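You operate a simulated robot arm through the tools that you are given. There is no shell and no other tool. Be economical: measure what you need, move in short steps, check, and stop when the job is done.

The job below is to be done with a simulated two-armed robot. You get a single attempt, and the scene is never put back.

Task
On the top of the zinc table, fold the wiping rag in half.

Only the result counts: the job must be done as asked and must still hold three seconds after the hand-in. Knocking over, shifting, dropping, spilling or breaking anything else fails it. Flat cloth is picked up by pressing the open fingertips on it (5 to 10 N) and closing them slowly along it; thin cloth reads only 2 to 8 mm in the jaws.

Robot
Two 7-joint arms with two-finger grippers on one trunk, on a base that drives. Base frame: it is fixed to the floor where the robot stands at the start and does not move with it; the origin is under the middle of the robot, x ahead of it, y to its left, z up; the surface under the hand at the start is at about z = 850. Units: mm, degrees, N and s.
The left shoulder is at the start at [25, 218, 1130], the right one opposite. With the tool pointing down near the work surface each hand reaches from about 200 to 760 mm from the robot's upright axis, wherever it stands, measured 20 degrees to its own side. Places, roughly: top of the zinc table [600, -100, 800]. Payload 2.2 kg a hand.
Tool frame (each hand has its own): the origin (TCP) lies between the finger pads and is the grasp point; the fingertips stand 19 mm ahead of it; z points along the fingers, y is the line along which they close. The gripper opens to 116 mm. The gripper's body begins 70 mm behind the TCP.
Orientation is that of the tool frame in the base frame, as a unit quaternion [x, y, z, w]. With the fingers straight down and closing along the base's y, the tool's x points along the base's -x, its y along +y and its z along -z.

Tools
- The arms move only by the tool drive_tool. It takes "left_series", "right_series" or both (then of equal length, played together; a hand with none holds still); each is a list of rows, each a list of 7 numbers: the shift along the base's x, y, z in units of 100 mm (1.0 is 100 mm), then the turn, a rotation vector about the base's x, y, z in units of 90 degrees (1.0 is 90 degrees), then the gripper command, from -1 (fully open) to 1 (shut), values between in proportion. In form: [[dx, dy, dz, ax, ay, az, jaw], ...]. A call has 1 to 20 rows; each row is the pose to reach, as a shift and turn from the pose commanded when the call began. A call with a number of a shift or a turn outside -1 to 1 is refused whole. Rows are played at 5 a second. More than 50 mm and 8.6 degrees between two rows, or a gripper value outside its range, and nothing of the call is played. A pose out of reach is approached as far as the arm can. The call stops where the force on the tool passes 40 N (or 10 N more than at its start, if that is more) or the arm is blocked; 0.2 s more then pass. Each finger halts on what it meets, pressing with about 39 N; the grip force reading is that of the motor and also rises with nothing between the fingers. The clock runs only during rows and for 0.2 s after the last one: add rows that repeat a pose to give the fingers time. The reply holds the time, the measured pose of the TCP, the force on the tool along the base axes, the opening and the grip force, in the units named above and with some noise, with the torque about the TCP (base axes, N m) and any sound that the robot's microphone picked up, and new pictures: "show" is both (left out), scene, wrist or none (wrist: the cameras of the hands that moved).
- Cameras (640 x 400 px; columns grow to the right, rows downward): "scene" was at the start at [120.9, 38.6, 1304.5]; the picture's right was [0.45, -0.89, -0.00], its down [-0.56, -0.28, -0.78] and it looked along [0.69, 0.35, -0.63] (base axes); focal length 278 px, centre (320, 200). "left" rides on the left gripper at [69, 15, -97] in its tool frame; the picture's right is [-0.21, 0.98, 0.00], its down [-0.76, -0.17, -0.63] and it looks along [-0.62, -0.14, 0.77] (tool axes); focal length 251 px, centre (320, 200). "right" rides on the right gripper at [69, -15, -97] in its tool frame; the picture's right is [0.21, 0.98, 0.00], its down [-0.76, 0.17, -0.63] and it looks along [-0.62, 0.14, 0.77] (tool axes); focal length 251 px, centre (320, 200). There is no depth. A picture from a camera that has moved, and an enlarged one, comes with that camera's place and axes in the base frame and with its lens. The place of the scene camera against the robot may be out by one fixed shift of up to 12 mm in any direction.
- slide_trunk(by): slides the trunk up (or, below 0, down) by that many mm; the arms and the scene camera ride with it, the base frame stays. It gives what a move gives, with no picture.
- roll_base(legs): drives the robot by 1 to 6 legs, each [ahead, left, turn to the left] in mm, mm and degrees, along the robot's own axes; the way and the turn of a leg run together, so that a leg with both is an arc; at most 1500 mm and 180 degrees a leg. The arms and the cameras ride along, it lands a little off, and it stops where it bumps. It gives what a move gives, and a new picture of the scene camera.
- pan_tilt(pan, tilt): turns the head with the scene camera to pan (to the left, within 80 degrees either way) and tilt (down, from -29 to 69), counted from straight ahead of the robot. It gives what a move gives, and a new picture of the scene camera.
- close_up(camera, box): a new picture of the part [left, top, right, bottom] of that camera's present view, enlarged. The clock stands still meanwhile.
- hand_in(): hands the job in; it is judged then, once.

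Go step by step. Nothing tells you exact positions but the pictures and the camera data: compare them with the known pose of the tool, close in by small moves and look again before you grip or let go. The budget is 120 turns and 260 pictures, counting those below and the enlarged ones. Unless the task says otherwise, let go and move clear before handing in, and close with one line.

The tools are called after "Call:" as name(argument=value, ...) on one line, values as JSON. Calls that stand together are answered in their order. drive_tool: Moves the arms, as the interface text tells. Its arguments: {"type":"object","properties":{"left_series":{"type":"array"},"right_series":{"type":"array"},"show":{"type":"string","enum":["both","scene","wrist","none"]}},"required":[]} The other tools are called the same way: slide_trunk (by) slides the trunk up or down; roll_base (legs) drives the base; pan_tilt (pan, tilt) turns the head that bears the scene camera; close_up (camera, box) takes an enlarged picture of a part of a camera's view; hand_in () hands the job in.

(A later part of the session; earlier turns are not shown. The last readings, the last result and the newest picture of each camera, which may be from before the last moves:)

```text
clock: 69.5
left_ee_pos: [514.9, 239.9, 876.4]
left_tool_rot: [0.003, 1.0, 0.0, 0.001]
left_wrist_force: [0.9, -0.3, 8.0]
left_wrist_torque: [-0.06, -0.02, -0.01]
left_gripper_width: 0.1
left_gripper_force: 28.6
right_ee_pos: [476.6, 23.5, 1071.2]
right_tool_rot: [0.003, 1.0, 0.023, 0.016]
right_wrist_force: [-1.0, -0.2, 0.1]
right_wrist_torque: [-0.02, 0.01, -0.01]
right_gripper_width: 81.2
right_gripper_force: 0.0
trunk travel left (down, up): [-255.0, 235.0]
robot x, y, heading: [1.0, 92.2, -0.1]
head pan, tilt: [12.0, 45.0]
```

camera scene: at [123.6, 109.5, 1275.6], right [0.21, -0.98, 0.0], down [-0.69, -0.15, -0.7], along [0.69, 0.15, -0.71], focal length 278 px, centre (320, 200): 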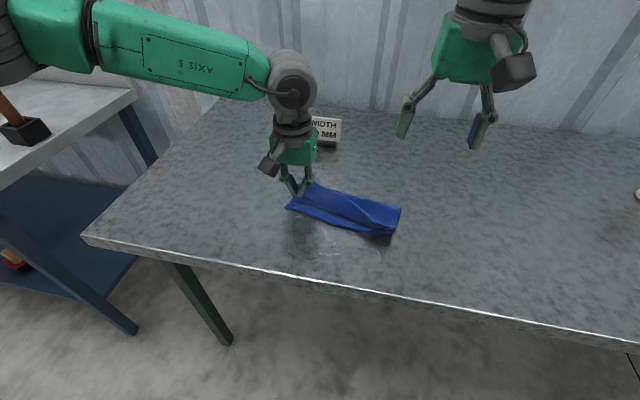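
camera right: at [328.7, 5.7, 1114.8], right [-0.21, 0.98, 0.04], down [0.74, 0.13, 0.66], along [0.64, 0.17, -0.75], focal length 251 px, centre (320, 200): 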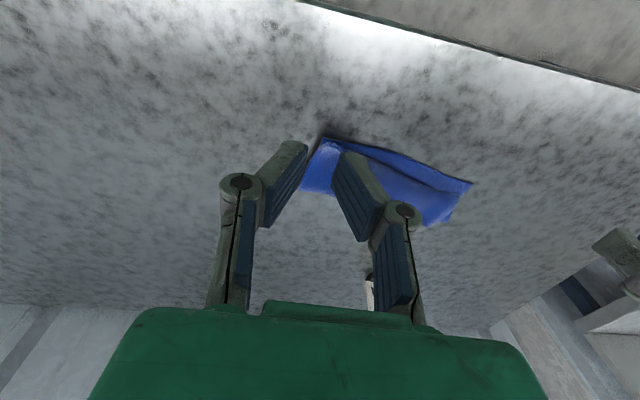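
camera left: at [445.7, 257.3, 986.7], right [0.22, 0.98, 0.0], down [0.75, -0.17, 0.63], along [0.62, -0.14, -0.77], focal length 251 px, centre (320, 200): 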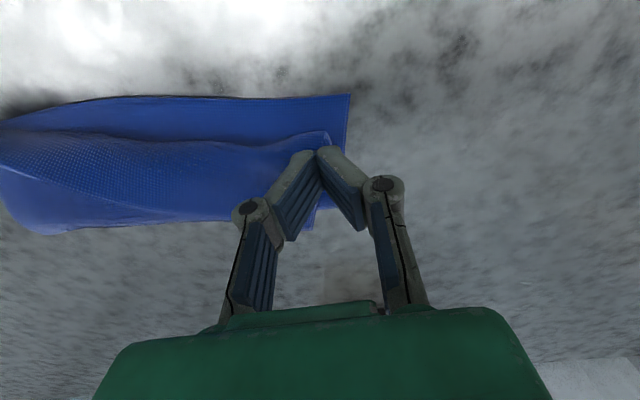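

I feel 8 N, so I will ease up 1 mm and drag slowly toward D.

Call:
drive_tool(left_series=[[0, 0, 0.01, 0, 0, 0, 1], [-0.04, 0.03, 0.01, 0, 0, 0, 1], [-0.08, 0.06, 0.01, 0, 0, 0, 1], [-0.12, 0.09, 0.01, 0, 0, 0, 1], [-0.16, 0.11, 0.01, 0, 0, 0, 1], [-0.2, 0.12, 0.01, 0, 0, 0, 1], [-0.2, 0.12, 0.01, 0, 0, 0, 1]], show="wrist")

Call:
close_up(camera="scene", box=[240, 150, 440, 275])

```text
clock: 71.1
left_ee_pos: [494.5, 252.0, 877.3]
left_tool_rot: [0.004, 1.0, 0.0, 0.001]
left_wrist_force: [0.7, 0.1, 3.3]
left_wrist_torque: [-0.05, -0.05, 0.02]
left_gripper_width: 0.0
left_gripper_force: 28.1
right_ee_pos: [476.8, 23.9, 1069.6]
right_tool_rot: [0.002, 1.0, 0.023, 0.016]
right_wrist_force: [0.9, -0.1, 0.0]
right_wrist_torque: [0.03, 0.02, 0.0]
right_gripper_width: 80.8
right_gripper_force: 0.1
trunk travel left (down, up): [-255.0, 235.0]
robot x, y, heading: [2.3, 93.7, 0.1]
head pan, tilt: [12.0, 45.0]
camera left: at [425.4, 268.7, 973.4], right [0.22, 0.98, 0.0], down [0.75, -0.17, 0.63], along [0.62, -0.14, -0.77], focal length 251 px, centre (320, 200)
```

left: 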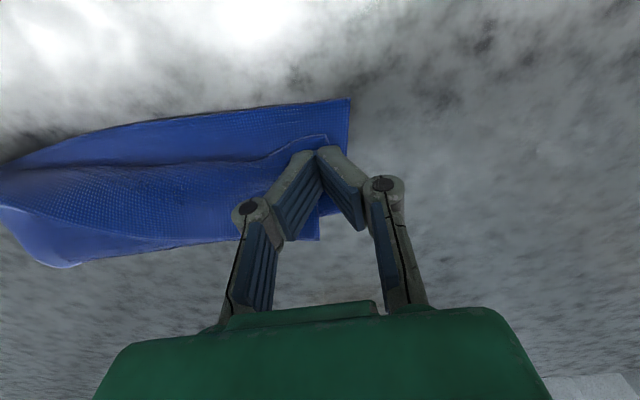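

```text
3.20 times, centred on (340, 212) of scene
camera zoom: at [123.5, 109.3, 1275.6], right [0.21, -0.98, 0.0], down [-0.69, -0.15, -0.7], along [0.69, 0.15, -0.71], focal length 888 px, centre (256, 160)
```

zoom: 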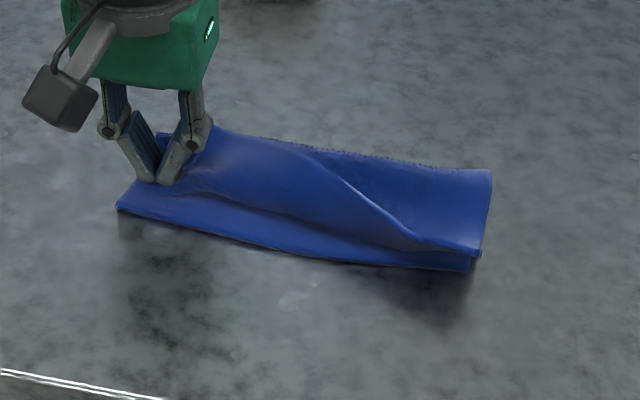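

The drag moved both layers together, so A stays about 18 mm short of D. Instead I will pinch only the loose bulge of the upper leaf and carry it back, which needs the left gripper yawed 90° to close along x.

Call:
drive_tool(left_series=[[0, 0, 0.2, 0, 0, 0, 1], [0, 0, 0.4, 0, 0, 0.09, 0.8], [0.05, 0, 0.6, 0, 0, 0.18, 0.6], [0.1, -0.05, 0.7, 0, 0, 0.27, 0.4], [0.15, -0.1, 0.7, 0, 0, 0.36, 0.2], [0.2, -0.15, 0.7, 0, 0, 0.45, 0.0], [0.25, -0.2, 0.7, 0, 0, 0.54, 0.0], [0.3, -0.2, 0.7, 0, 0, 0.63, 0.0], [0.35, -0.2, 0.7, 0, 0, 0.72, 0.0], [0.4, -0.2, 0.7, 0, 0, 0.81, 0.0], [0.45, -0.2, 0.7, 0, 0, 0.9, 0.0], [0.45, -0.2, 0.7, 0, 0, 0.9, 0.0]])

```text
clock: 73.7
left_ee_pos: [539.2, 232.7, 948.1]
left_tool_rot: [-0.648, 0.762, 0.001, -0.001]
left_wrist_force: [-0.4, 0.6, -0.3]
left_wrist_torque: [0.03, -0.01, 0.03]
left_gripper_width: 58.0
left_gripper_force: 0.1
right_ee_pos: [475.9, 24.0, 1070.7]
right_tool_rot: [0.002, 1.0, 0.024, 0.015]
right_wrist_force: [-0.4, -0.8, -0.4]
right_wrist_torque: [-0.03, 0.0, -0.01]
right_gripper_width: 81.1
right_gripper_force: 0.1
trunk travel left (down, up): [-255.0, 235.0]
robot x, y, heading: [2.7, 92.0, -0.2]
head pan, tilt: [12.0, 45.0]
camera scene: at [123.8, 109.4, 1275.5], right [0.21, -0.98, 0.0], down [-0.69, -0.15, -0.7], along [0.69, 0.15, -0.71], focal length 278 px, centre (320, 200)
camera left: at [513.8, 167.0, 1044.1], right [-0.93, 0.37, 0.0], down [0.29, 0.72, 0.63], along [0.23, 0.59, -0.77], focal length 251 px, centre (320, 200)
```

scene: 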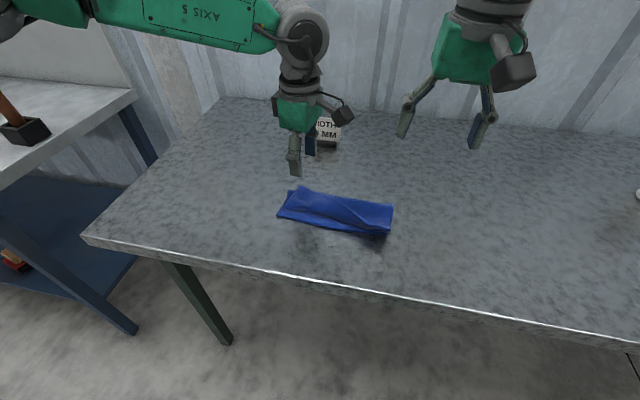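
left: 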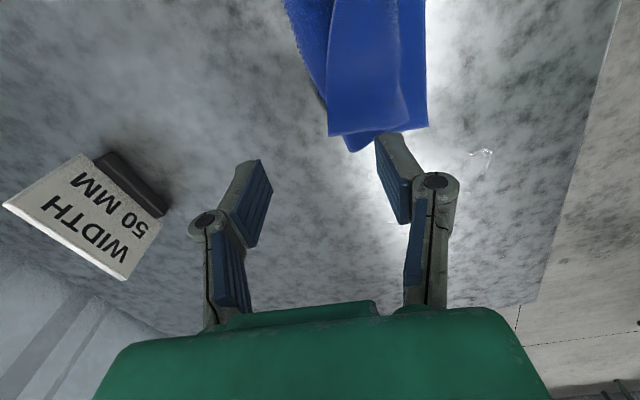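

The gripper is yawed. I will take an enlarged look at the left end of the rag.

Call:
close_up(camera="left", box=[240, 0, 480, 150])

Call:
close_up(camera="scene", box=[260, 170, 420, 270])

```text
2.67 times, centred on (360, 75) of left
camera zoom: at [513.8, 167.0, 1044.1], right [-0.93, 0.37, 0.0], down [0.29, 0.72, 0.63], along [0.23, 0.59, -0.77], focal length 670 px, centre (213, 533)
```

zoom: 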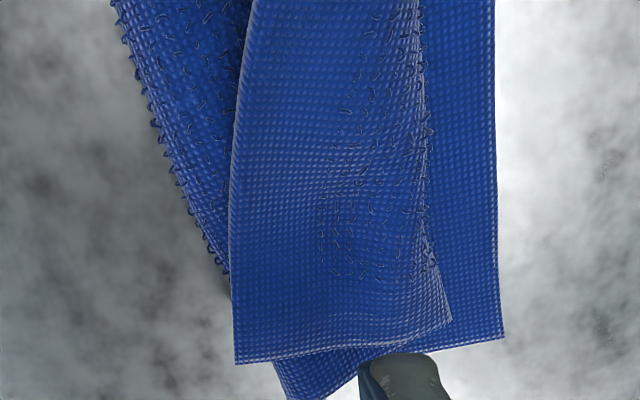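

```text
4.00 times, centred on (340, 220) of scene
camera zoom: at [123.8, 109.4, 1275.5], right [0.21, -0.98, 0.0], down [-0.69, -0.15, -0.7], along [0.69, 0.15, -0.71], focal length 1110 px, centre (240, 120)
```

zoom: 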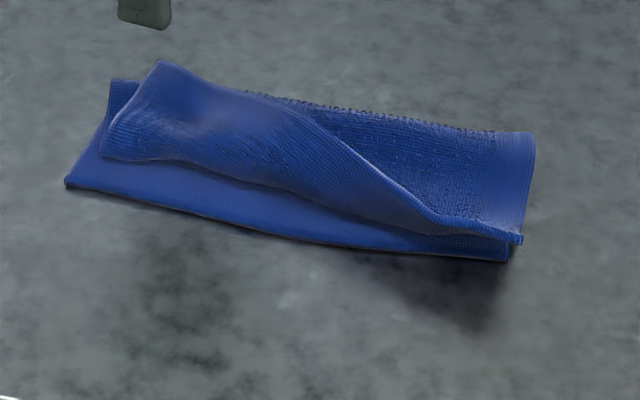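

Now it is clear: at the left, the upper leaf's free edge is folded back on itself about 60 mm, so true corner A lies on top near (538,249), while B on the right is properly placed. I will return the gripper yaw and pinch that loose flap near A.

Call:
drive_tool(left_series=[[-0.02, 0, 0, 0, 0, -0.09, 0.3], [-0.04, 0, 0, 0, 0, -0.18, 0.5], [-0.06, 0, 0, 0, 0, -0.27, 0.6], [-0.08, 0, 0, 0, 0, -0.36, 0.6], [-0.1, 0, 0, 0, 0, -0.45, 0.6], [-0.12, 0, 0, 0, 0, -0.54, 0.6], [-0.12, 0, -0.1, 0, 0, -0.63, 0.6], [-0.12, 0, -0.2, 0, 0, -0.72, 0.6], [-0.12, 0, -0.3, 0, 0, -0.81, 0.6], [-0.12, 0, -0.4, 0, 0, -0.9, 0.6], [-0.12, 0, -0.48, 0, 0, -0.9, 0.6], [-0.12, 0, -0.48, 0, 0, -0.9, 0.6]], show="wrist")

Call:
close_up(camera="scene", box=[260, 150, 400, 240])

```text
clock: 76.3
left_ee_pos: [527.4, 233.3, 898.3]
left_tool_rot: [0.004, 1.0, 0.0, 0.001]
left_wrist_force: [0.1, 0.5, -0.9]
left_wrist_torque: [-0.02, -0.02, -0.03]
left_gripper_width: 23.4
left_gripper_force: 0.1
right_ee_pos: [475.0, 24.2, 1070.7]
right_tool_rot: [0.003, 1.0, 0.024, 0.016]
right_wrist_force: [0.1, -0.6, 0.3]
right_wrist_torque: [-0.01, -0.01, -0.01]
right_gripper_width: 81.1
right_gripper_force: 0.0
trunk travel left (down, up): [-255.0, 235.0]
robot x, y, heading: [1.0, 96.7, 0.0]
head pan, tilt: [12.0, 45.0]
camera left: at [457.6, 249.7, 995.1], right [0.22, 0.98, 0.0], down [0.75, -0.17, 0.63], along [0.62, -0.14, -0.77], focal length 251 px, centre (320, 200)
```

left: 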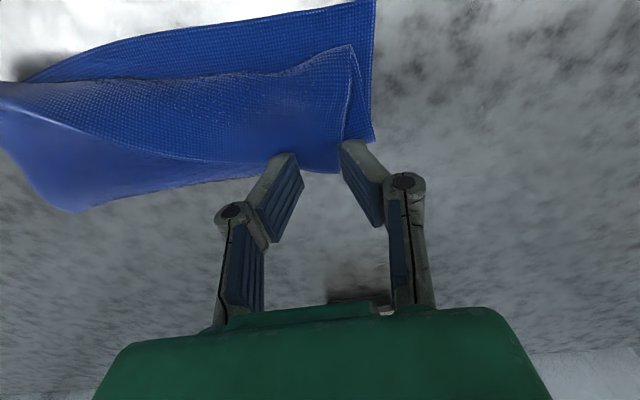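

```text
4.44 times, centred on (330, 195) of scene
camera zoom: at [123.8, 109.5, 1275.5], right [0.21, -0.98, 0.0], down [-0.69, -0.15, -0.7], along [0.69, 0.15, -0.71], focal length 1233 px, centre (276, 222)
```

zoom: 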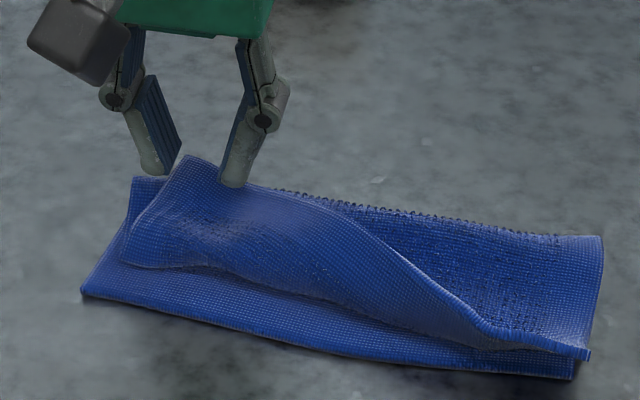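

Corner A is at about (545,242). I will shift the pinch inward to (532,219) and feel for light contact.

Call:
drive_tool(left_series=[[0.05, -0.07, 0, 0, 0, 0, 0.6], [0.05, -0.14, 0, 0, 0, 0, 0.6], [0.05, -0.14, -0.08, 0, 0, 0, 0.6], [0.05, -0.14, -0.14, 0, 0, 0, 0.6], [0.05, -0.14, -0.18, 0, 0, 0, 0.6], [0.05, -0.14, -0.2, 0, 0, 0, 0.6], [0.05, -0.14, -0.2, 0, 0, 0, 0.6]], show="wrist")

```text
clock: 77.9
left_ee_pos: [532.3, 218.7, 880.6]
left_tool_rot: [0.004, 1.0, -0.001, 0.0]
left_wrist_force: [0.3, -0.4, 1.6]
left_wrist_torque: [-0.02, 0.05, 0.0]
left_gripper_width: 23.4
left_gripper_force: 0.1
right_ee_pos: [477.1, 22.7, 1070.1]
right_tool_rot: [0.002, 1.0, 0.023, 0.016]
right_wrist_force: [-0.3, -0.2, 0.3]
right_wrist_torque: [0.01, -0.02, 0.0]
right_gripper_width: 81.3
right_gripper_force: 0.0
trunk travel left (down, up): [-255.0, 235.0]
robot x, y, heading: [0.5, 94.4, 0.0]
head pan, tilt: [12.0, 45.0]
camera left: at [463.9, 235.0, 976.0], right [0.22, 0.98, 0.0], down [0.75, -0.17, 0.63], along [0.62, -0.14, -0.77], focal length 251 px, centre (320, 200)
```

left: 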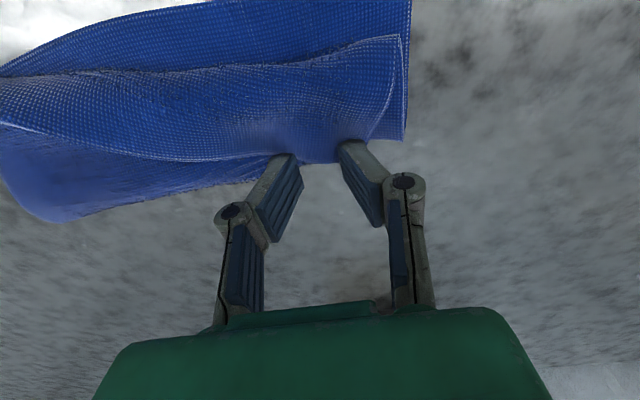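

Light contact is made with the flap 9 mm above the table. I will sink 1–2 mm and close slowly.

Call:
drive_tool(left_series=[[0, 0, -0.01, 0, 0, 0, 0.6], [0, 0, -0.015, 0, 0, 0, 0.6], [0, 0, -0.015, 0, 0, 0, 0.64], [0, 0, -0.017, 0, 0, 0, 0.68], [0, 0, -0.019, 0, 0, 0, 0.72], [0, 0, -0.021, 0, 0, 0, 0.76], [0, 0, -0.023, 0, 0, 0, 0.8], [0, 0, -0.025, 0, 0, 0, 0.84], [0, 0, -0.025, 0, 0, 0, 0.88], [0, 0, -0.025, 0, 0, 0, 0.92], [0, 0, -0.025, 0, 0, 0, 0.96], [0, 0, -0.025, 0, 0, 0, 1], [0, 0, -0.025, 0, 0, 0, 1]], show="wrist")

```text
clock: 80.7
left_ee_pos: [533.1, 218.3, 875.1]
left_tool_rot: [0.004, 1.0, 0.0, 0.001]
left_wrist_force: [0.4, 0.1, 4.4]
left_wrist_torque: [-0.05, 0.01, -0.01]
left_gripper_width: 4.8
left_gripper_force: 33.4
right_ee_pos: [475.4, 23.5, 1070.6]
right_tool_rot: [0.003, 1.0, 0.023, 0.016]
right_wrist_force: [-0.5, 0.1, 0.4]
right_wrist_torque: [-0.01, -0.04, -0.01]
right_gripper_width: 81.1
right_gripper_force: 0.0
trunk travel left (down, up): [-255.0, 235.0]
robot x, y, heading: [1.6, 95.5, 0.2]
head pan, tilt: [12.0, 45.0]
camera left: at [463.8, 234.4, 973.1], right [0.22, 0.98, 0.0], down [0.75, -0.17, 0.63], along [0.62, -0.14, -0.77], focal length 251 px, centre (320, 200)
```

left: 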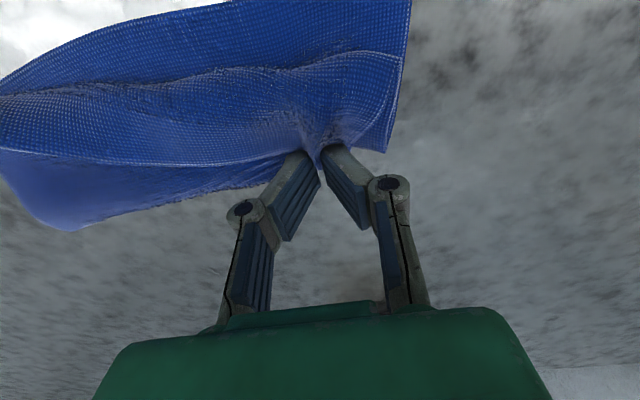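

Gripped at 4.8 mm, which suggests only the flap. I will lift it and check.

Call:
drive_tool(left_series=[[0, 0, 0.1, 0, 0, 0, 1], [-0.03, 0, 0.2, 0, 0, 0, 1], [-0.07, 0, 0.3, 0, 0, 0, 1], [-0.12, 0.02, 0.4, 0, 0, 0, 1], [-0.18, 0.04, 0.5, 0, 0, 0, 1], [-0.18, 0.04, 0.5, 0, 0, 0, 1]], show="wrist")

Call:
close_up(camera="scene", box=[240, 130, 420, 250])

```text
clock: 82.1
left_ee_pos: [513.2, 221.7, 927.9]
left_tool_rot: [0.003, 1.0, 0.0, 0.0]
left_wrist_force: [1.0, 0.6, -0.2]
left_wrist_torque: [-0.03, 0.04, 0.01]
left_gripper_width: 4.6
left_gripper_force: 33.1
right_ee_pos: [476.2, 22.8, 1070.1]
right_tool_rot: [0.002, 1.0, 0.023, 0.015]
right_wrist_force: [-0.2, 0.7, -0.3]
right_wrist_torque: [-0.01, 0.02, 0.0]
right_gripper_width: 81.1
right_gripper_force: 0.0
trunk travel left (down, up): [-255.0, 235.0]
robot x, y, heading: [-2.5, 89.0, -0.2]
head pan, tilt: [12.0, 45.0]
camera left: at [445.4, 238.2, 1024.0], right [0.22, 0.98, 0.0], down [0.76, -0.17, 0.63], along [0.62, -0.14, -0.77], focal length 251 px, centre (320, 200)
```

left: 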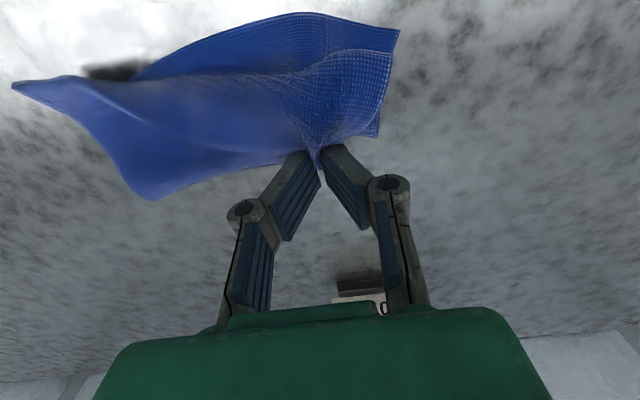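

```text
3.33 times, centred on (330, 190) of scene
camera zoom: at [124.1, 109.4, 1275.5], right [0.21, -0.98, 0.0], down [-0.7, -0.15, -0.7], along [0.69, 0.15, -0.71], focal length 925 px, centre (287, 233)
```

zoom: 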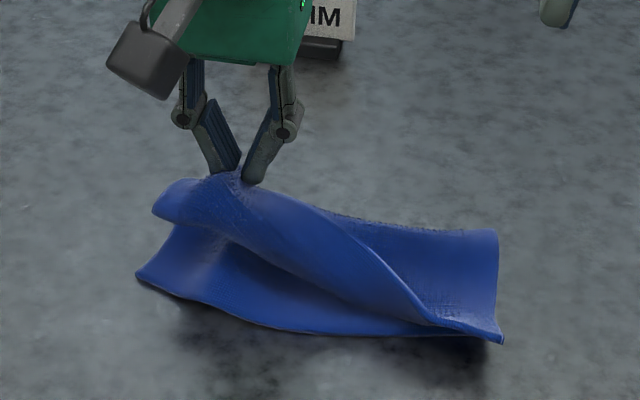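

Only the upper flap came up and the lower layer stayed put. I will carry it over toward D while pitching the tool so the edge lies toward the robot.

Call:
drive_tool(left_series=[[-0.05, 0.03, 0.05, 0, -0.08, 0, 1], [-0.11, 0.06, 0.08, 0, -0.16, 0, 1], [-0.17, 0.09, 0.1, 0, -0.24, 0, 1], [-0.23, 0.12, 0.08, 0, -0.32, 0, 1], [-0.29, 0.15, 0.04, 0, -0.4, 0, 1], [-0.35, 0.18, -0.02, 0, -0.48, 0, 1], [-0.41, 0.21, -0.09, 0, -0.56, 0, 1], [-0.46, 0.24, -0.16, 0, -0.64, 0, 1], [-0.5, 0.26, -0.21, 0, -0.68, 0, 1], [-0.5, 0.26, -0.21, 0, -0.68, 0, 1]], show="wrist")

Call:
close_up(camera="scene", box=[240, 130, 420, 250])

```text
clock: 84.3
left_ee_pos: [464.4, 248.3, 905.8]
left_tool_rot: [0.002, 0.86, 0.002, 0.51]
left_wrist_force: [0.4, -0.2, -0.1]
left_wrist_torque: [0.05, 0.02, -0.03]
left_gripper_width: 4.7
left_gripper_force: 33.8
right_ee_pos: [476.4, 23.2, 1070.4]
right_tool_rot: [0.002, 1.0, 0.023, 0.016]
right_wrist_force: [0.7, 0.6, 0.3]
right_wrist_torque: [0.05, 0.0, 0.02]
right_gripper_width: 81.3
right_gripper_force: 0.1
trunk travel left (down, up): [-255.0, 235.0]
robot x, y, heading: [-1.4, 93.7, -0.2]
head pan, tilt: [12.0, 45.0]
camera left: at [346.7, 264.5, 891.0], right [0.11, 0.98, 0.19], down [-0.19, -0.17, 0.97], along [0.98, -0.14, 0.17], focal length 251 px, centre (320, 200)
```

left: 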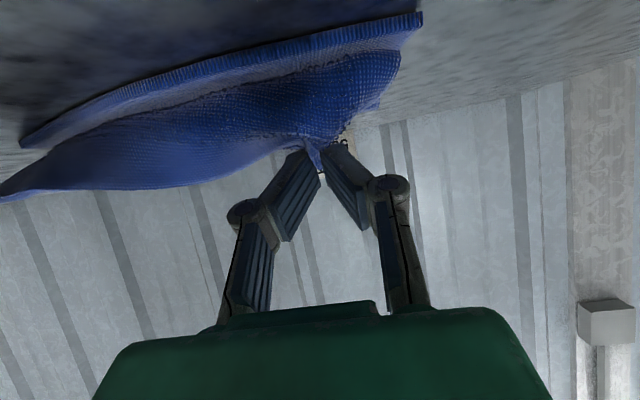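

```text
3.33 times, centred on (330, 190) of scene
camera zoom: at [123.1, 109.1, 1275.6], right [0.21, -0.98, 0.0], down [-0.69, -0.15, -0.7], along [0.69, 0.15, -0.71], focal length 925 px, centre (287, 233)
```

zoom: 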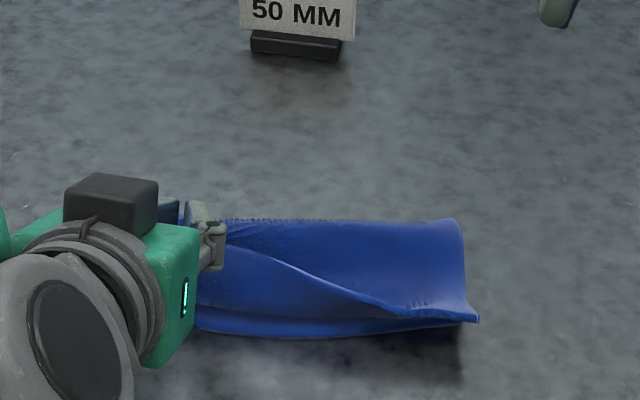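

The leaf is still S-curled because the fold on the left sits too near D: the lower layer is only about 55 mm deep there. I will lift the held corner up and forward to expose the lower layer, then pull that layer back with the right hand.

Call:
drive_tool(left_series=[[0.05, -0.02, 0.1, 0, 0.08, 0, 1], [0.12, -0.04, 0.2, 0, 0.16, 0, 1], [0.2, -0.07, 0.3, 0, 0.24, 0, 1], [0.28, -0.1, 0.38, 0, 0.32, 0, 1], [0.36, -0.13, 0.45, 0, 0.4, 0, 1], [0.44, -0.16, 0.5, 0, 0.48, 0, 1], [0.54, -0.19, 0.54, 0, 0.56, 0, 1], [0.64, -0.21, 0.57, 0, 0.64, 0, 1], [0.74, -0.23, 0.6, 0, 0.68, 0, 1], [0.74, -0.23, 0.6, 0, 0.68, 0, 1]], show="wrist")

Call:
close_up(camera="scene", box=[240, 120, 440, 250])

```text
clock: 86.5
left_ee_pos: [538.7, 225.9, 968.3]
left_tool_rot: [0.003, 1.0, 0.0, 0.0]
left_wrist_force: [0.6, -0.2, 0.4]
left_wrist_torque: [-0.03, -0.03, 0.04]
left_gripper_width: 4.7
left_gripper_force: 33.6
right_ee_pos: [476.9, 22.8, 1070.3]
right_tool_rot: [0.002, 1.0, 0.023, 0.015]
right_wrist_force: [-0.2, -0.3, -0.2]
right_wrist_torque: [0.03, -0.01, 0.01]
right_gripper_width: 81.0
right_gripper_force: 0.1
trunk travel left (down, up): [-255.0, 235.0]
robot x, y, heading: [-2.7, 92.8, -0.1]
head pan, tilt: [12.0, 45.0]
camera left: at [469.5, 242.4, 1063.9], right [0.22, 0.98, 0.0], down [0.76, -0.17, 0.63], along [0.62, -0.14, -0.77], focal length 251 px, centre (320, 200)
```

left: 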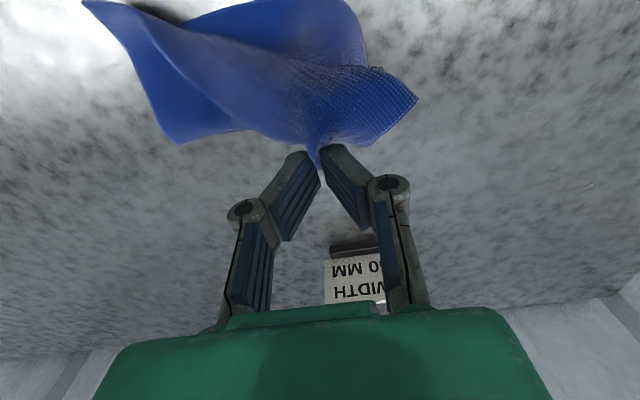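

```text
3.08 times, centred on (340, 185) of scene
camera zoom: at [123.5, 108.8, 1275.6], right [0.21, -0.98, 0.0], down [-0.69, -0.15, -0.7], along [0.69, 0.15, -0.71], focal length 854 px, centre (258, 246)
```

zoom: 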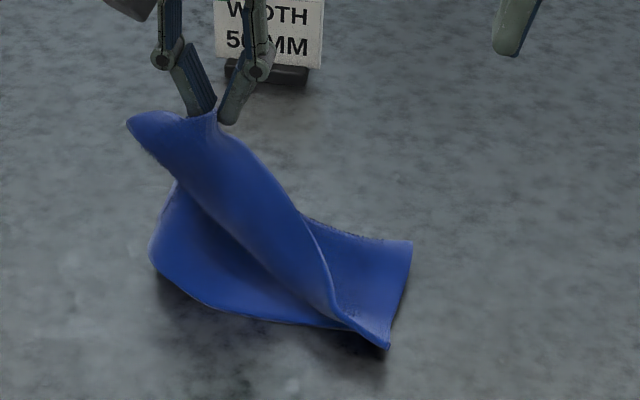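

The left hand holds corner A well, but the rag has swung and the right part needs control too. I will bring the right hand over corner B to inspect it and regrip it, so that both hands can lay the leaf again.

Call:
drive_tool(right_series=[[-0.05, 0.1, -0.15, 0, 0, 0, -0.2], [-0.1, 0.2, -0.3, 0, 0, 0, 0], [-0.15, 0.3, -0.45, -0.015, 0.01, 0, 0.2], [-0.15, 0.4, -0.6, -0.03, 0.02, 0, 0.4], [-0.15, 0.5, -0.75, -0.03, 0.02, 0, 0.5], [-0.15, 0.55, -0.85, -0.03, 0.02, 0, 0.5], [-0.15, 0.55, -0.85, -0.03, 0.02, 0, 0.5]], show="both")

```text
clock: 88.1
left_ee_pos: [538.5, 226.6, 966.9]
left_tool_rot: [0.003, 1.0, 0.001, 0.001]
left_wrist_force: [-0.1, -0.4, -0.4]
left_wrist_torque: [-0.02, 0.0, 0.06]
left_gripper_width: 4.4
left_gripper_force: 33.2
right_ee_pos: [461.3, 78.1, 983.6]
right_tool_rot: [0.002, 1.0, -0.001, 0.0]
right_wrist_force: [0.2, 0.6, -0.5]
right_wrist_torque: [0.01, 0.03, -0.03]
right_gripper_width: 29.1
right_gripper_force: 0.1
trunk travel left (down, up): [-255.0, 235.0]
robot x, y, heading: [-2.7, 92.0, -0.2]
head pan, tilt: [12.0, 45.0]
camera scene: at [123.8, 110.0, 1275.5], right [0.21, -0.98, 0.0], down [-0.69, -0.15, -0.7], along [0.69, 0.15, -0.71], focal length 278 px, centre (320, 200)
camera right: at [393.4, 63.7, 1081.6], right [-0.21, 0.98, 0.0], down [0.76, 0.16, 0.63], along [0.62, 0.13, -0.77], focal length 251 px, centre (320, 200)
```

scene: 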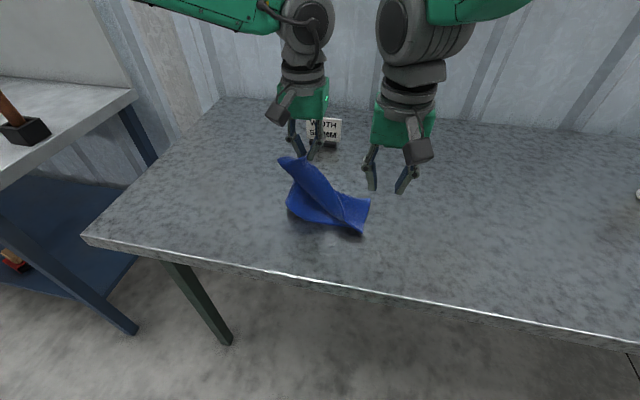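
right: 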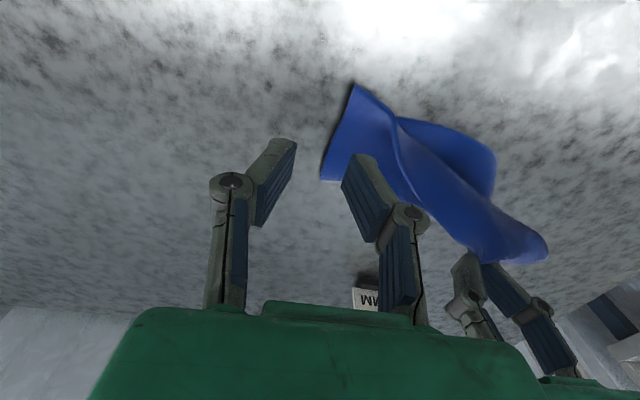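

B's region is around (445,102), with the free edge running from there up to the left hand. I will lower the right hand over (467,113) for a light pinch of only the top layer.

Call:
drive_tool(right_series=[[0.03, 0.15, -0.2, 0, 0, 0, 0.55], [0.06, 0.3, -0.4, 0, 0, 0, 0.6], [0.06, 0.35, -0.6, 0, 0, 0, 0.6], [0.06, 0.35, -0.75, 0, 0, 0, 0.6], [0.06, 0.35, -0.8, 0, 0, 0, 0.6], [0.06, 0.35, -0.8, 0, 0, 0, 0.6]], show="wrist")

Call:
close_up(camera="scene", box=[260, 130, 420, 250])

```text
clock: 89.7
left_ee_pos: [534.6, 225.4, 971.7]
left_tool_rot: [0.003, 1.0, 0.0, 0.004]
left_wrist_force: [-0.4, -0.7, 0.2]
left_wrist_torque: [0.0, -0.01, 0.04]
left_gripper_width: 4.5
left_gripper_force: 33.3
right_ee_pos: [485.6, 99.4, 933.3]
right_tool_rot: [0.034, 0.999, 0.037, 0.005]
right_wrist_force: [0.1, -0.4, 0.1]
right_wrist_torque: [-0.01, -0.02, 0.02]
right_gripper_width: 23.2
right_gripper_force: 0.1
trunk travel left (down, up): [-255.0, 235.0]
robot x, y, heading: [-0.4, 98.0, -0.2]
head pan, tilt: [12.0, 45.0]
stopped in row 6 (right hand): the arm was blocked; the commanded pose is now the measured one
camera right: at [414.5, 82.1, 1027.2], right [-0.15, 0.99, 0.07], down [0.76, 0.07, 0.65], along [0.63, 0.15, -0.76], focal length 251 px, centre (320, 200)
```

right: 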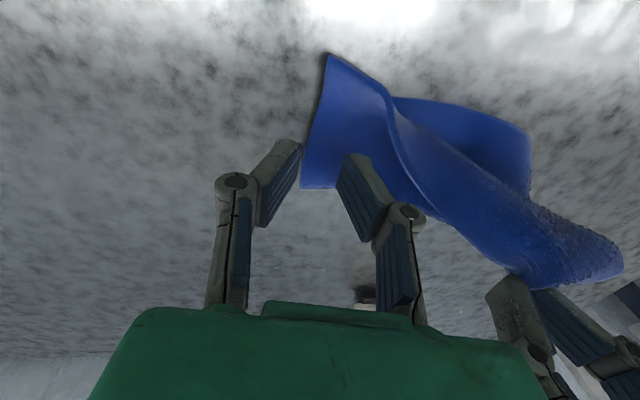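

```text
3.33 times, centred on (340, 190) of scene
camera zoom: at [123.6, 109.9, 1275.6], right [0.21, -0.98, 0.0], down [-0.69, -0.15, -0.7], along [0.69, 0.15, -0.71], focal length 925 px, centre (253, 233)
```

zoom: 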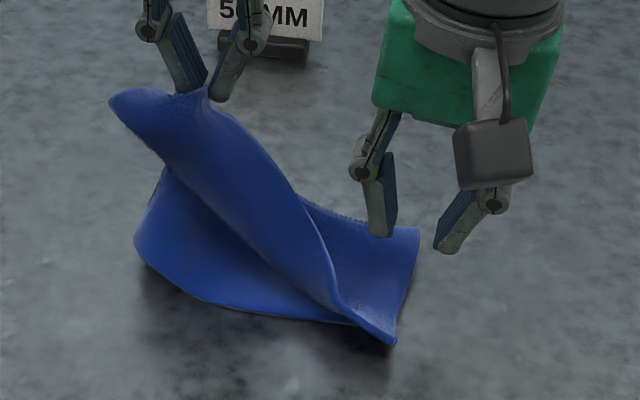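

The two wrists touched, since they need more than about 125 mm separation. I will back the right hand off, move the left hand outward, then try again.

Call:
drive_tool(left_series=[[0, 0.05, 0, 0, 0, 0, 1], [-0.02, 0.1, -0.05, 0, 0, 0, 1], [-0.05, 0.15, -0.1, 0, 0, 0, 1], [-0.08, 0.2, -0.15, 0, 0, 0, 1], [-0.1, 0.25, -0.2, 0, 0, 0, 1], [-0.1, 0.25, -0.2, 0, 0, 0, 1], [-0.1, 0.25, -0.2, 0, 0, 0, 1]], right_series=[[-0.05, -0.1, 0.02, 0, 0, 0.01, 0.6], [-0.1, -0.15, 0.02, -0.02, 0, 0.02, 0.6], [-0.15, -0.15, 0.02, -0.03, 0, 0.03, 0.6], [-0.18, -0.12, 0, -0.045, 0, 0.04, 0.6], [-0.18, -0.05, -0.1, -0.045, 0, 0.04, 0.6], [-0.18, 0.03, -0.2, -0.045, 0, 0.04, 0.6], [-0.18, 0.1, -0.3, -0.045, 0, 0.04, 0.6]], show="wrist")

Call:
close_up(camera="scene", box=[260, 130, 420, 250])

```text
clock: 91.5
left_ee_pos: [521.2, 250.3, 951.6]
left_tool_rot: [0.003, 1.0, -0.001, 0.005]
left_wrist_force: [0.0, 0.6, -0.7]
left_wrist_torque: [-0.03, -0.02, 0.05]
left_gripper_width: 4.3
left_gripper_force: 33.3
right_ee_pos: [483.0, 97.3, 928.8]
right_tool_rot: [0.031, 0.999, 0.037, 0.011]
right_wrist_force: [-0.5, 0.4, 0.2]
right_wrist_torque: [-0.01, -0.03, 0.01]
right_gripper_width: 23.3
right_gripper_force: 0.0
trunk travel left (down, up): [-255.0, 235.0]
robot x, y, heading: [1.2, 94.2, -0.1]
head pan, tilt: [12.0, 45.0]
stopped in row 7 (right hand): the arm was blocked; the commanded pose is now the measured one
camera right: at [411.4, 80.0, 1023.4], right [-0.15, 0.99, 0.07], down [0.75, 0.07, 0.66], along [0.64, 0.15, -0.75], focal length 251 px, centre (320, 200)
camera left: at [451.4, 266.5, 1047.4], right [0.22, 0.98, 0.0], down [0.75, -0.17, 0.64], along [0.62, -0.14, -0.77], focal length 251 px, centre (320, 200)
```

right: 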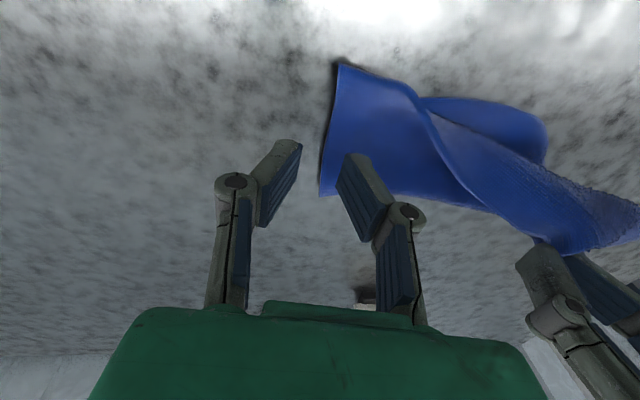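
left: 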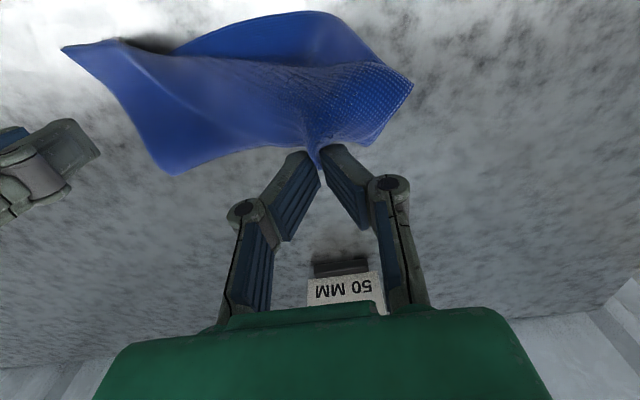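

```text
3.33 times, centred on (340, 190) of scene
camera zoom: at [123.1, 110.3, 1275.7], right [0.21, -0.98, 0.0], down [-0.69, -0.15, -0.7], along [0.69, 0.15, -0.71], focal length 925 px, centre (253, 233)
```

zoom: 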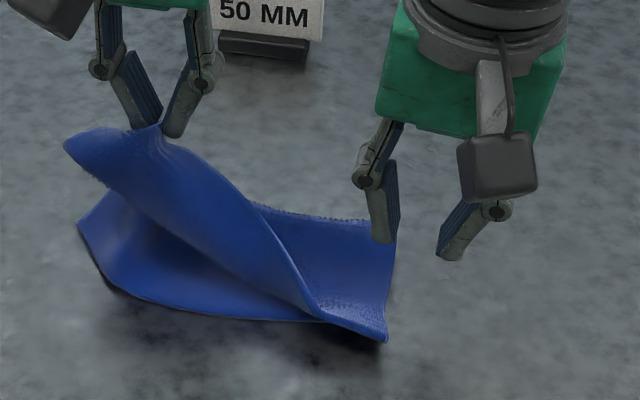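

The right arm is at a joint limit again because the trunk is high. I will raise the hands slightly and slide the trunk down 80 mm.

Call:
drive_tool(left_series=[[0, 0, 0.1, 0, 0, 0, 1], [0, 0, 0.2, 0, 0, 0, 1], [0, 0, 0.3, 0, 0, 0, 1], [0, 0, 0.3, 0, 0, 0, 1]], right_series=[[0.05, -0.03, 0.12, 0, 0, 0, 0.6], [0.1, -0.06, 0.25, 0, 0, 0, 0.6], [0.1, -0.06, 0.38, 0, 0, 0, 0.6], [0.1, -0.06, 0.5, 0, 0, 0, 0.6]], show="none")

Call:
slide_trunk(by=-80)

```text
clock: 92.5
left_ee_pos: [520.5, 251.1, 981.8]
left_tool_rot: [0.003, 1.0, 0.0, 0.004]
left_wrist_force: [0.7, -0.5, 0.1]
left_wrist_torque: [-0.02, -0.01, 0.03]
left_gripper_width: 4.7
left_gripper_force: 33.7
right_ee_pos: [493.1, 94.7, 977.7]
right_tool_rot: [0.029, 0.999, 0.036, 0.013]
right_wrist_force: [-0.6, -0.1, -0.5]
right_wrist_torque: [0.03, 0.01, -0.01]
right_gripper_width: 23.1
right_gripper_force: 0.1
trunk travel left (down, up): [-255.0, 235.0]
robot x, y, heading: [-2.1, 94.6, -0.2]
head pan, tilt: [12.0, 45.0]
```

```text
clock: 93.7
left_ee_pos: [520.2, 250.5, 901.2]
left_tool_rot: [0.003, 1.0, 0.0, 0.004]
left_wrist_force: [0.6, -0.3, -0.6]
left_wrist_torque: [-0.07, -0.02, 0.08]
left_gripper_width: 4.4
left_gripper_force: 33.2
right_ee_pos: [493.0, 93.0, 897.1]
right_tool_rot: [0.029, 0.999, 0.035, 0.011]
right_wrist_force: [0.1, -0.5, -0.1]
right_wrist_torque: [-0.01, -0.03, 0.02]
right_gripper_width: 23.3
right_gripper_force: 0.0
trunk travel left (down, up): [-175.0, 315.0]
robot x, y, heading: [-2.2, 92.6, -0.1]
head pan, tilt: [12.0, 45.0]
```

One more round: raise both and slide the trunk down another 80 mm.

Call:
drive_tool(left_series=[[0, 0, 0.16, 0, 0, 0, 1], [0, 0, 0.32, 0, 0, 0, 1], [0, 0, 0.48, 0, 0, 0, 1], [0, 0, 0.64, 0, 0, 0, 1], [0, 0, 0.8, 0, 0, 0, 1], [0, 0, 0.8, 0, 0, 0, 1]], right_series=[[0, 0, 0.16, 0, 0, 0.01, 0.6], [0, 0, 0.32, -0.02, 0, 0.02, 0.6], [0, 0, 0.48, -0.03, 0, 0.03, 0.6], [0, 0, 0.64, -0.045, 0, 0.035, 0.6], [0, 0, 0.8, -0.045, 0, 0.035, 0.6], [0, 0, 0.95, -0.045, 0, 0.035, 0.6]], show="none")

Call:
slide_trunk(by=-75)

Call:
drive_tool(right_series=[[-0.05, 0.02, 0, 0, 0, 0, 0.6], [-0.1, 0.04, 0, 0, 0, 0, 0.6], [-0.18, 0.06, 0, 0, 0, 0, 0.6], [-0.25, 0.08, 0, 0, 0, 0, 0.6], [-0.25, 0.08, 0, 0, 0, 0, 0.6]])

```text
clock: 95.1
left_ee_pos: [519.1, 249.9, 981.2]
left_tool_rot: [0.003, 1.0, 0.0, 0.004]
left_wrist_force: [-0.1, -0.8, -0.3]
left_wrist_torque: [-0.05, 0.01, 0.04]
left_gripper_width: 4.2
left_gripper_force: 33.1
right_ee_pos: [494.6, 92.7, 991.3]
right_tool_rot: [0.001, 1.0, 0.001, 0.011]
right_wrist_force: [-0.2, 0.7, -0.5]
right_wrist_torque: [-0.01, -0.01, -0.04]
right_gripper_width: 23.1
right_gripper_force: 0.0
trunk travel left (down, up): [-175.0, 315.0]
robot x, y, heading: [-0.8, 95.6, 0.1]
head pan, tilt: [12.0, 45.0]
```

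```text
clock: 96.2
left_ee_pos: [519.0, 249.4, 907.0]
left_tool_rot: [0.003, 1.0, 0.0, 0.004]
left_wrist_force: [-0.7, -0.5, 0.2]
left_wrist_torque: [-0.02, -0.03, 0.05]
left_gripper_width: 4.8
left_gripper_force: 32.8
right_ee_pos: [493.7, 94.2, 917.2]
right_tool_rot: [0.0, 1.0, 0.0, 0.011]
right_wrist_force: [0.0, -0.3, -0.3]
right_wrist_torque: [-0.02, 0.02, 0.0]
right_gripper_width: 23.1
right_gripper_force: 0.1
trunk travel left (down, up): [-100.0, 390.0]
robot x, y, heading: [0.9, 100.2, -0.1]
head pan, tilt: [12.0, 45.0]
```

```text
clock: 97.4
left_ee_pos: [520.0, 248.4, 906.0]
left_tool_rot: [0.002, 1.0, 0.001, 0.003]
left_wrist_force: [0.2, 0.0, 0.1]
left_wrist_torque: [-0.04, -0.04, 0.08]
left_gripper_width: 4.3
left_gripper_force: 32.7
right_ee_pos: [468.9, 101.9, 915.5]
right_tool_rot: [0.0, 1.0, 0.001, 0.011]
right_wrist_force: [-0.1, 0.3, -0.7]
right_wrist_torque: [-0.01, 0.01, -0.01]
right_gripper_width: 23.2
right_gripper_force: 0.3
trunk travel left (down, up): [-100.0, 390.0]
robot x, y, heading: [-0.9, 94.3, -0.1]
head pan, tilt: [12.0, 45.0]
camera scene: at [122.9, 110.2, 1120.5], right [0.21, -0.98, 0.0], down [-0.69, -0.15, -0.7], along [0.69, 0.14, -0.71], focal length 278 px, centre (320, 200)
camera right: at [398.2, 87.6, 1010.9], right [-0.21, 0.98, 0.0], down [0.74, 0.16, 0.65], along [0.64, 0.14, -0.76], focal length 251 px, centre (320, 200)
```

scene: 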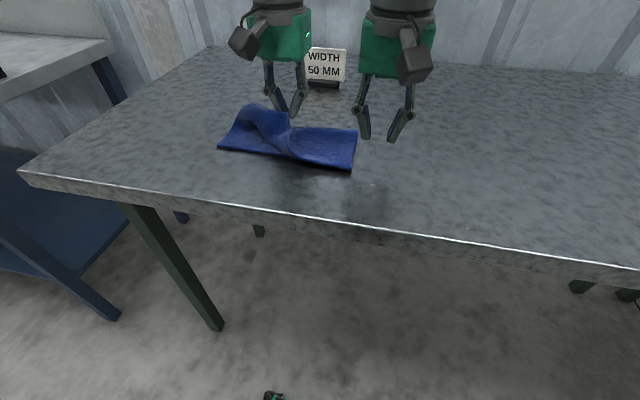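
right: 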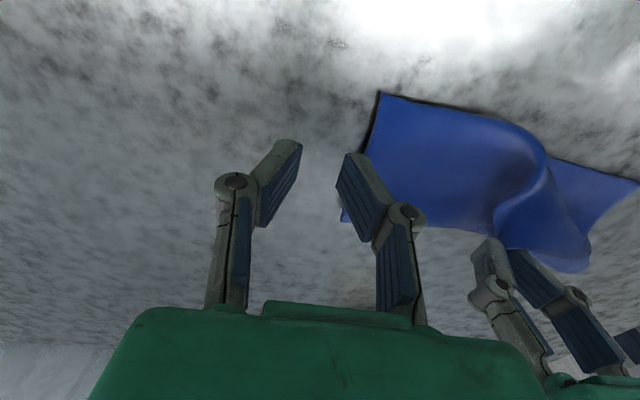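

The lifting straightened the leaf a lot, and the right two-thirds now lie well. I will take a closer look.

Call:
close_up(camera="scene", box=[200, 80, 380, 190])

Call:
close_up(camera="right", box=[320, 60, 640, 280])

```text
3.56 times, centred on (290, 135) of scene
camera zoom: at [122.9, 110.2, 1120.5], right [0.21, -0.98, 0.0], down [-0.69, -0.15, -0.7], along [0.69, 0.14, -0.71], focal length 987 px, centre (427, 431)
```

zoom: 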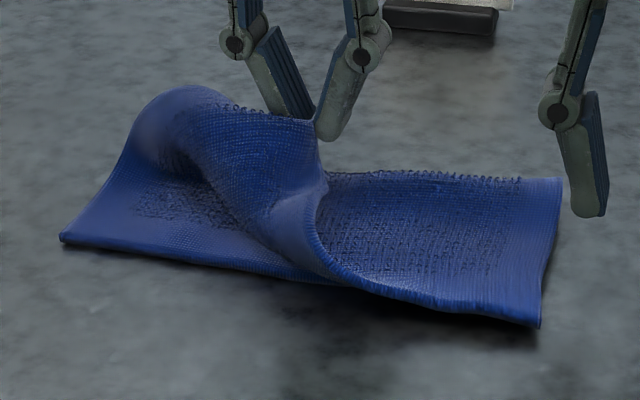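

```text
1.82 times, centred on (480, 170) of right
camera zoom: at [398.2, 87.6, 1010.9], right [-0.21, 0.98, 0.0], down [0.74, 0.16, 0.65], along [0.64, 0.14, -0.76], focal length 457 px, centre (29, 254)
```

zoom: 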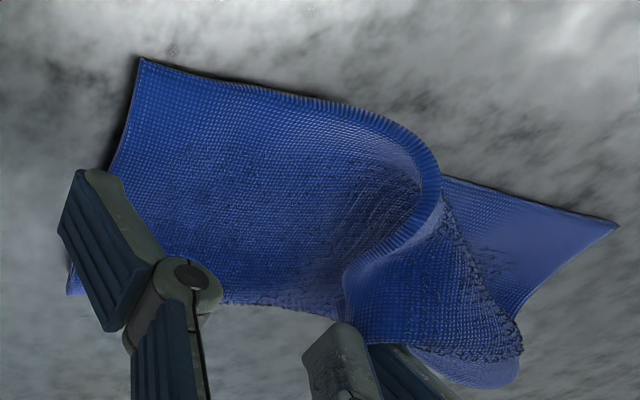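

B now sits right on C at about (445,132), and the lower layer is straight with D≈(465,360). The left hand only needs to carry A from (520,248) to near (478,322), pitching as it goes.

Call:
drive_tool(left_series=[[0, 0.08, 0.1, 0, 0, 0, 1], [-0.03, 0.16, 0.2, 0, -0.05, 0, 1], [-0.07, 0.24, 0.28, 0, -0.13, 0, 1], [-0.11, 0.32, 0.32, 0, -0.21, 0, 1], [-0.16, 0.4, 0.33, 0, -0.29, 0, 1], [-0.22, 0.48, 0.32, 0, -0.37, 0, 1], [-0.28, 0.56, 0.28, 0, -0.45, 0, 1], [-0.34, 0.62, 0.22, 0, -0.53, 0, 1], [-0.42, 0.68, 0.14, 0, -0.6, 0, 1], [-0.5, 0.72, 0.06, 0, -0.66, 0, 1], [-0.5, 0.72, 0.06, 0, -0.66, 0, 1]], show="wrist")

Call:
close_up(camera="scene", box=[180, 70, 380, 195])

Call:
close_up(camera="right", box=[320, 60, 640, 280])

```text
clock: 99.8
left_ee_pos: [468.8, 322.2, 912.1]
left_tool_rot: [0.002, 0.866, 0.001, 0.499]
left_wrist_force: [0.2, -0.2, -0.2]
left_wrist_torque: [0.03, 0.01, -0.02]
left_gripper_width: 4.5
left_gripper_force: 33.4
right_ee_pos: [468.8, 101.9, 916.1]
right_tool_rot: [0.001, 1.0, 0.0, 0.011]
right_wrist_force: [-0.4, 0.3, 0.0]
right_wrist_torque: [0.0, -0.02, 0.01]
right_gripper_width: 23.3
right_gripper_force: 0.0
trunk travel left (down, up): [-100.0, 390.0]
robot x, y, heading: [-0.3, 97.6, 0.1]
head pan, tilt: [12.0, 45.0]
camera left: at [351.2, 337.3, 901.0], right [0.11, 0.98, 0.19], down [-0.17, -0.17, 0.97], along [0.98, -0.14, 0.15], focal length 251 px, centre (320, 200)
```

left: 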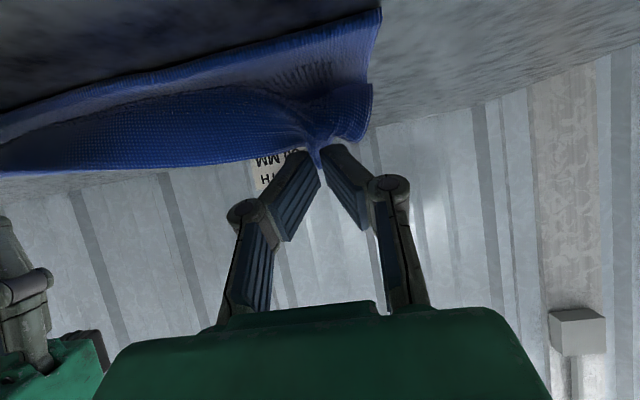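

```text
3.20 times, centred on (280, 132) of scene
camera zoom: at [122.0, 110.9, 1120.6], right [0.21, -0.98, 0.0], down [-0.69, -0.15, -0.7], along [0.69, 0.14, -0.71], focal length 888 px, centre (448, 416)
```

zoom: 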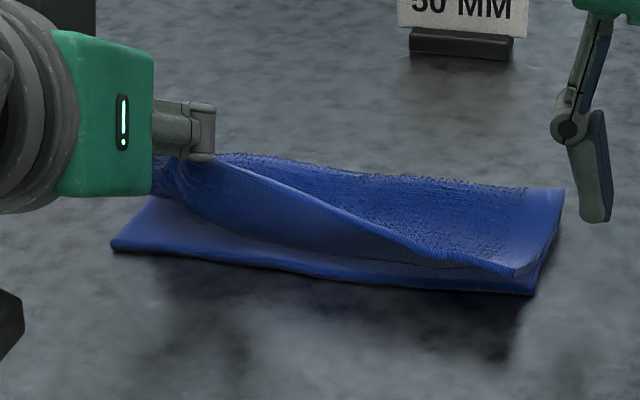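

```text
1.82 times, centred on (480, 170) of right
camera zoom: at [398.3, 87.6, 1011.1], right [-0.21, 0.98, 0.0], down [0.74, 0.16, 0.65], along [0.64, 0.14, -0.76], focal length 457 px, centre (29, 254)
```

zoom: 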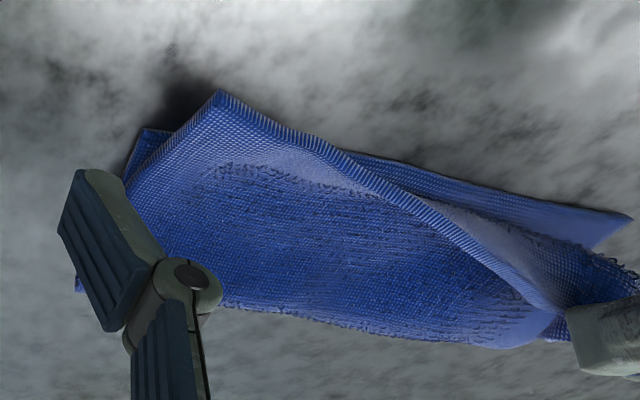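

The free edge is now straight from B to A with no fold-back. I will lower the left hand slightly back, release, and withdraw along the fingers.

Call:
drive_tool(left_series=[[-0.05, -0.04, -0.06, 0, 0, 0, 1], [-0.1, -0.08, -0.12, 0, 0, 0, 1], [-0.1, -0.08, -0.12, 0, 0, 0, 1], [-0.1, -0.08, -0.12, 0, 0, 0, 0.9], [-0.1, -0.08, -0.12, 0, 0, 0, 0.8], [-0.1, -0.08, -0.12, 0, 0, 0, 0.7], [-0.2, -0.08, -0.08, 0, 0, 0, 0.7], [-0.3, -0.08, -0.03, 0, 0, 0, 0.7], [-0.4, -0.08, 0.02, 0, 0, 0, 0.7], [-0.5, -0.08, 0.08, 0, 0, 0, 0.7], [-0.6, -0.08, 0.14, 0, 0, 0, 0.7], [-0.7, -0.08, 0.2, 0, 0, 0, 0.7], [-0.7, -0.08, 0.2, 0, 0, 0, 0.7]], show="wrist")

Call:
close_up(camera="right", box=[320, 60, 640, 280])

```text
clock: 102.6
left_ee_pos: [444.2, 298.5, 951.0]
left_tool_rot: [0.002, 0.867, 0.002, 0.498]
left_wrist_force: [-0.3, -0.3, 0.2]
left_wrist_torque: [-0.02, 0.02, 0.02]
left_gripper_width: 17.5
left_gripper_force: 0.0
left hand out of reach, approached as far as the arm can: row 2, 3, 4, 5, 6, 7, 8, 9, 10, 11, 12, 13
right_ee_pos: [468.4, 102.4, 915.1]
right_tool_rot: [0.001, 1.0, 0.001, 0.011]
right_wrist_force: [0.0, 0.7, -0.8]
right_wrist_torque: [0.01, -0.01, -0.01]
right_gripper_width: 23.1
right_gripper_force: 0.1
trunk travel left (down, up): [-100.0, 390.0]
robot x, y, heading: [1.6, 90.9, 0.0]
head pan, tilt: [12.0, 45.0]
camera left: at [327.4, 314.4, 940.0], right [0.11, 0.98, 0.19], down [-0.17, -0.17, 0.97], along [0.98, -0.14, 0.14], focal length 251 px, centre (320, 200)
```

left: 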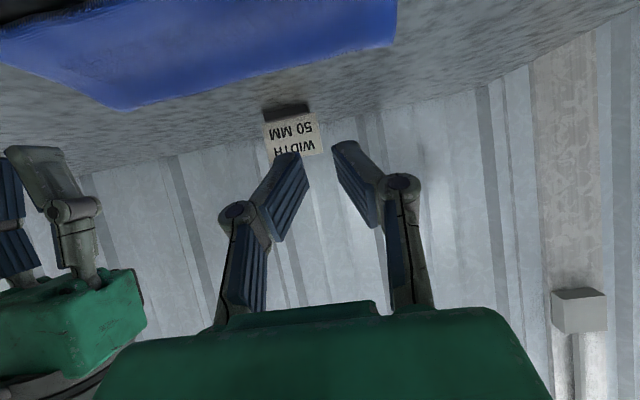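

```text
1.82 times, centred on (480, 170) of right
camera zoom: at [398.5, 87.6, 1011.0], right [-0.21, 0.98, 0.0], down [0.74, 0.16, 0.65], along [0.64, 0.14, -0.76], focal length 457 px, centre (29, 254)
```

zoom: 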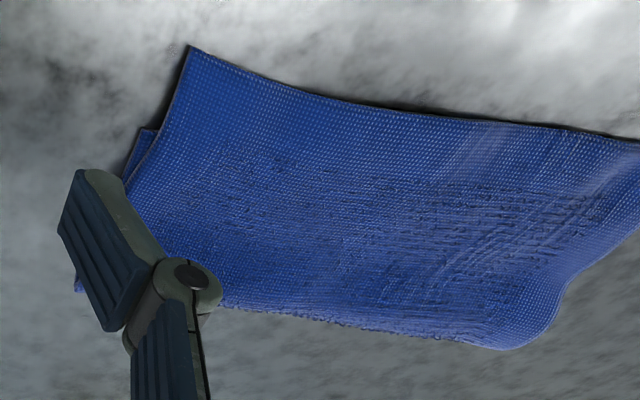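

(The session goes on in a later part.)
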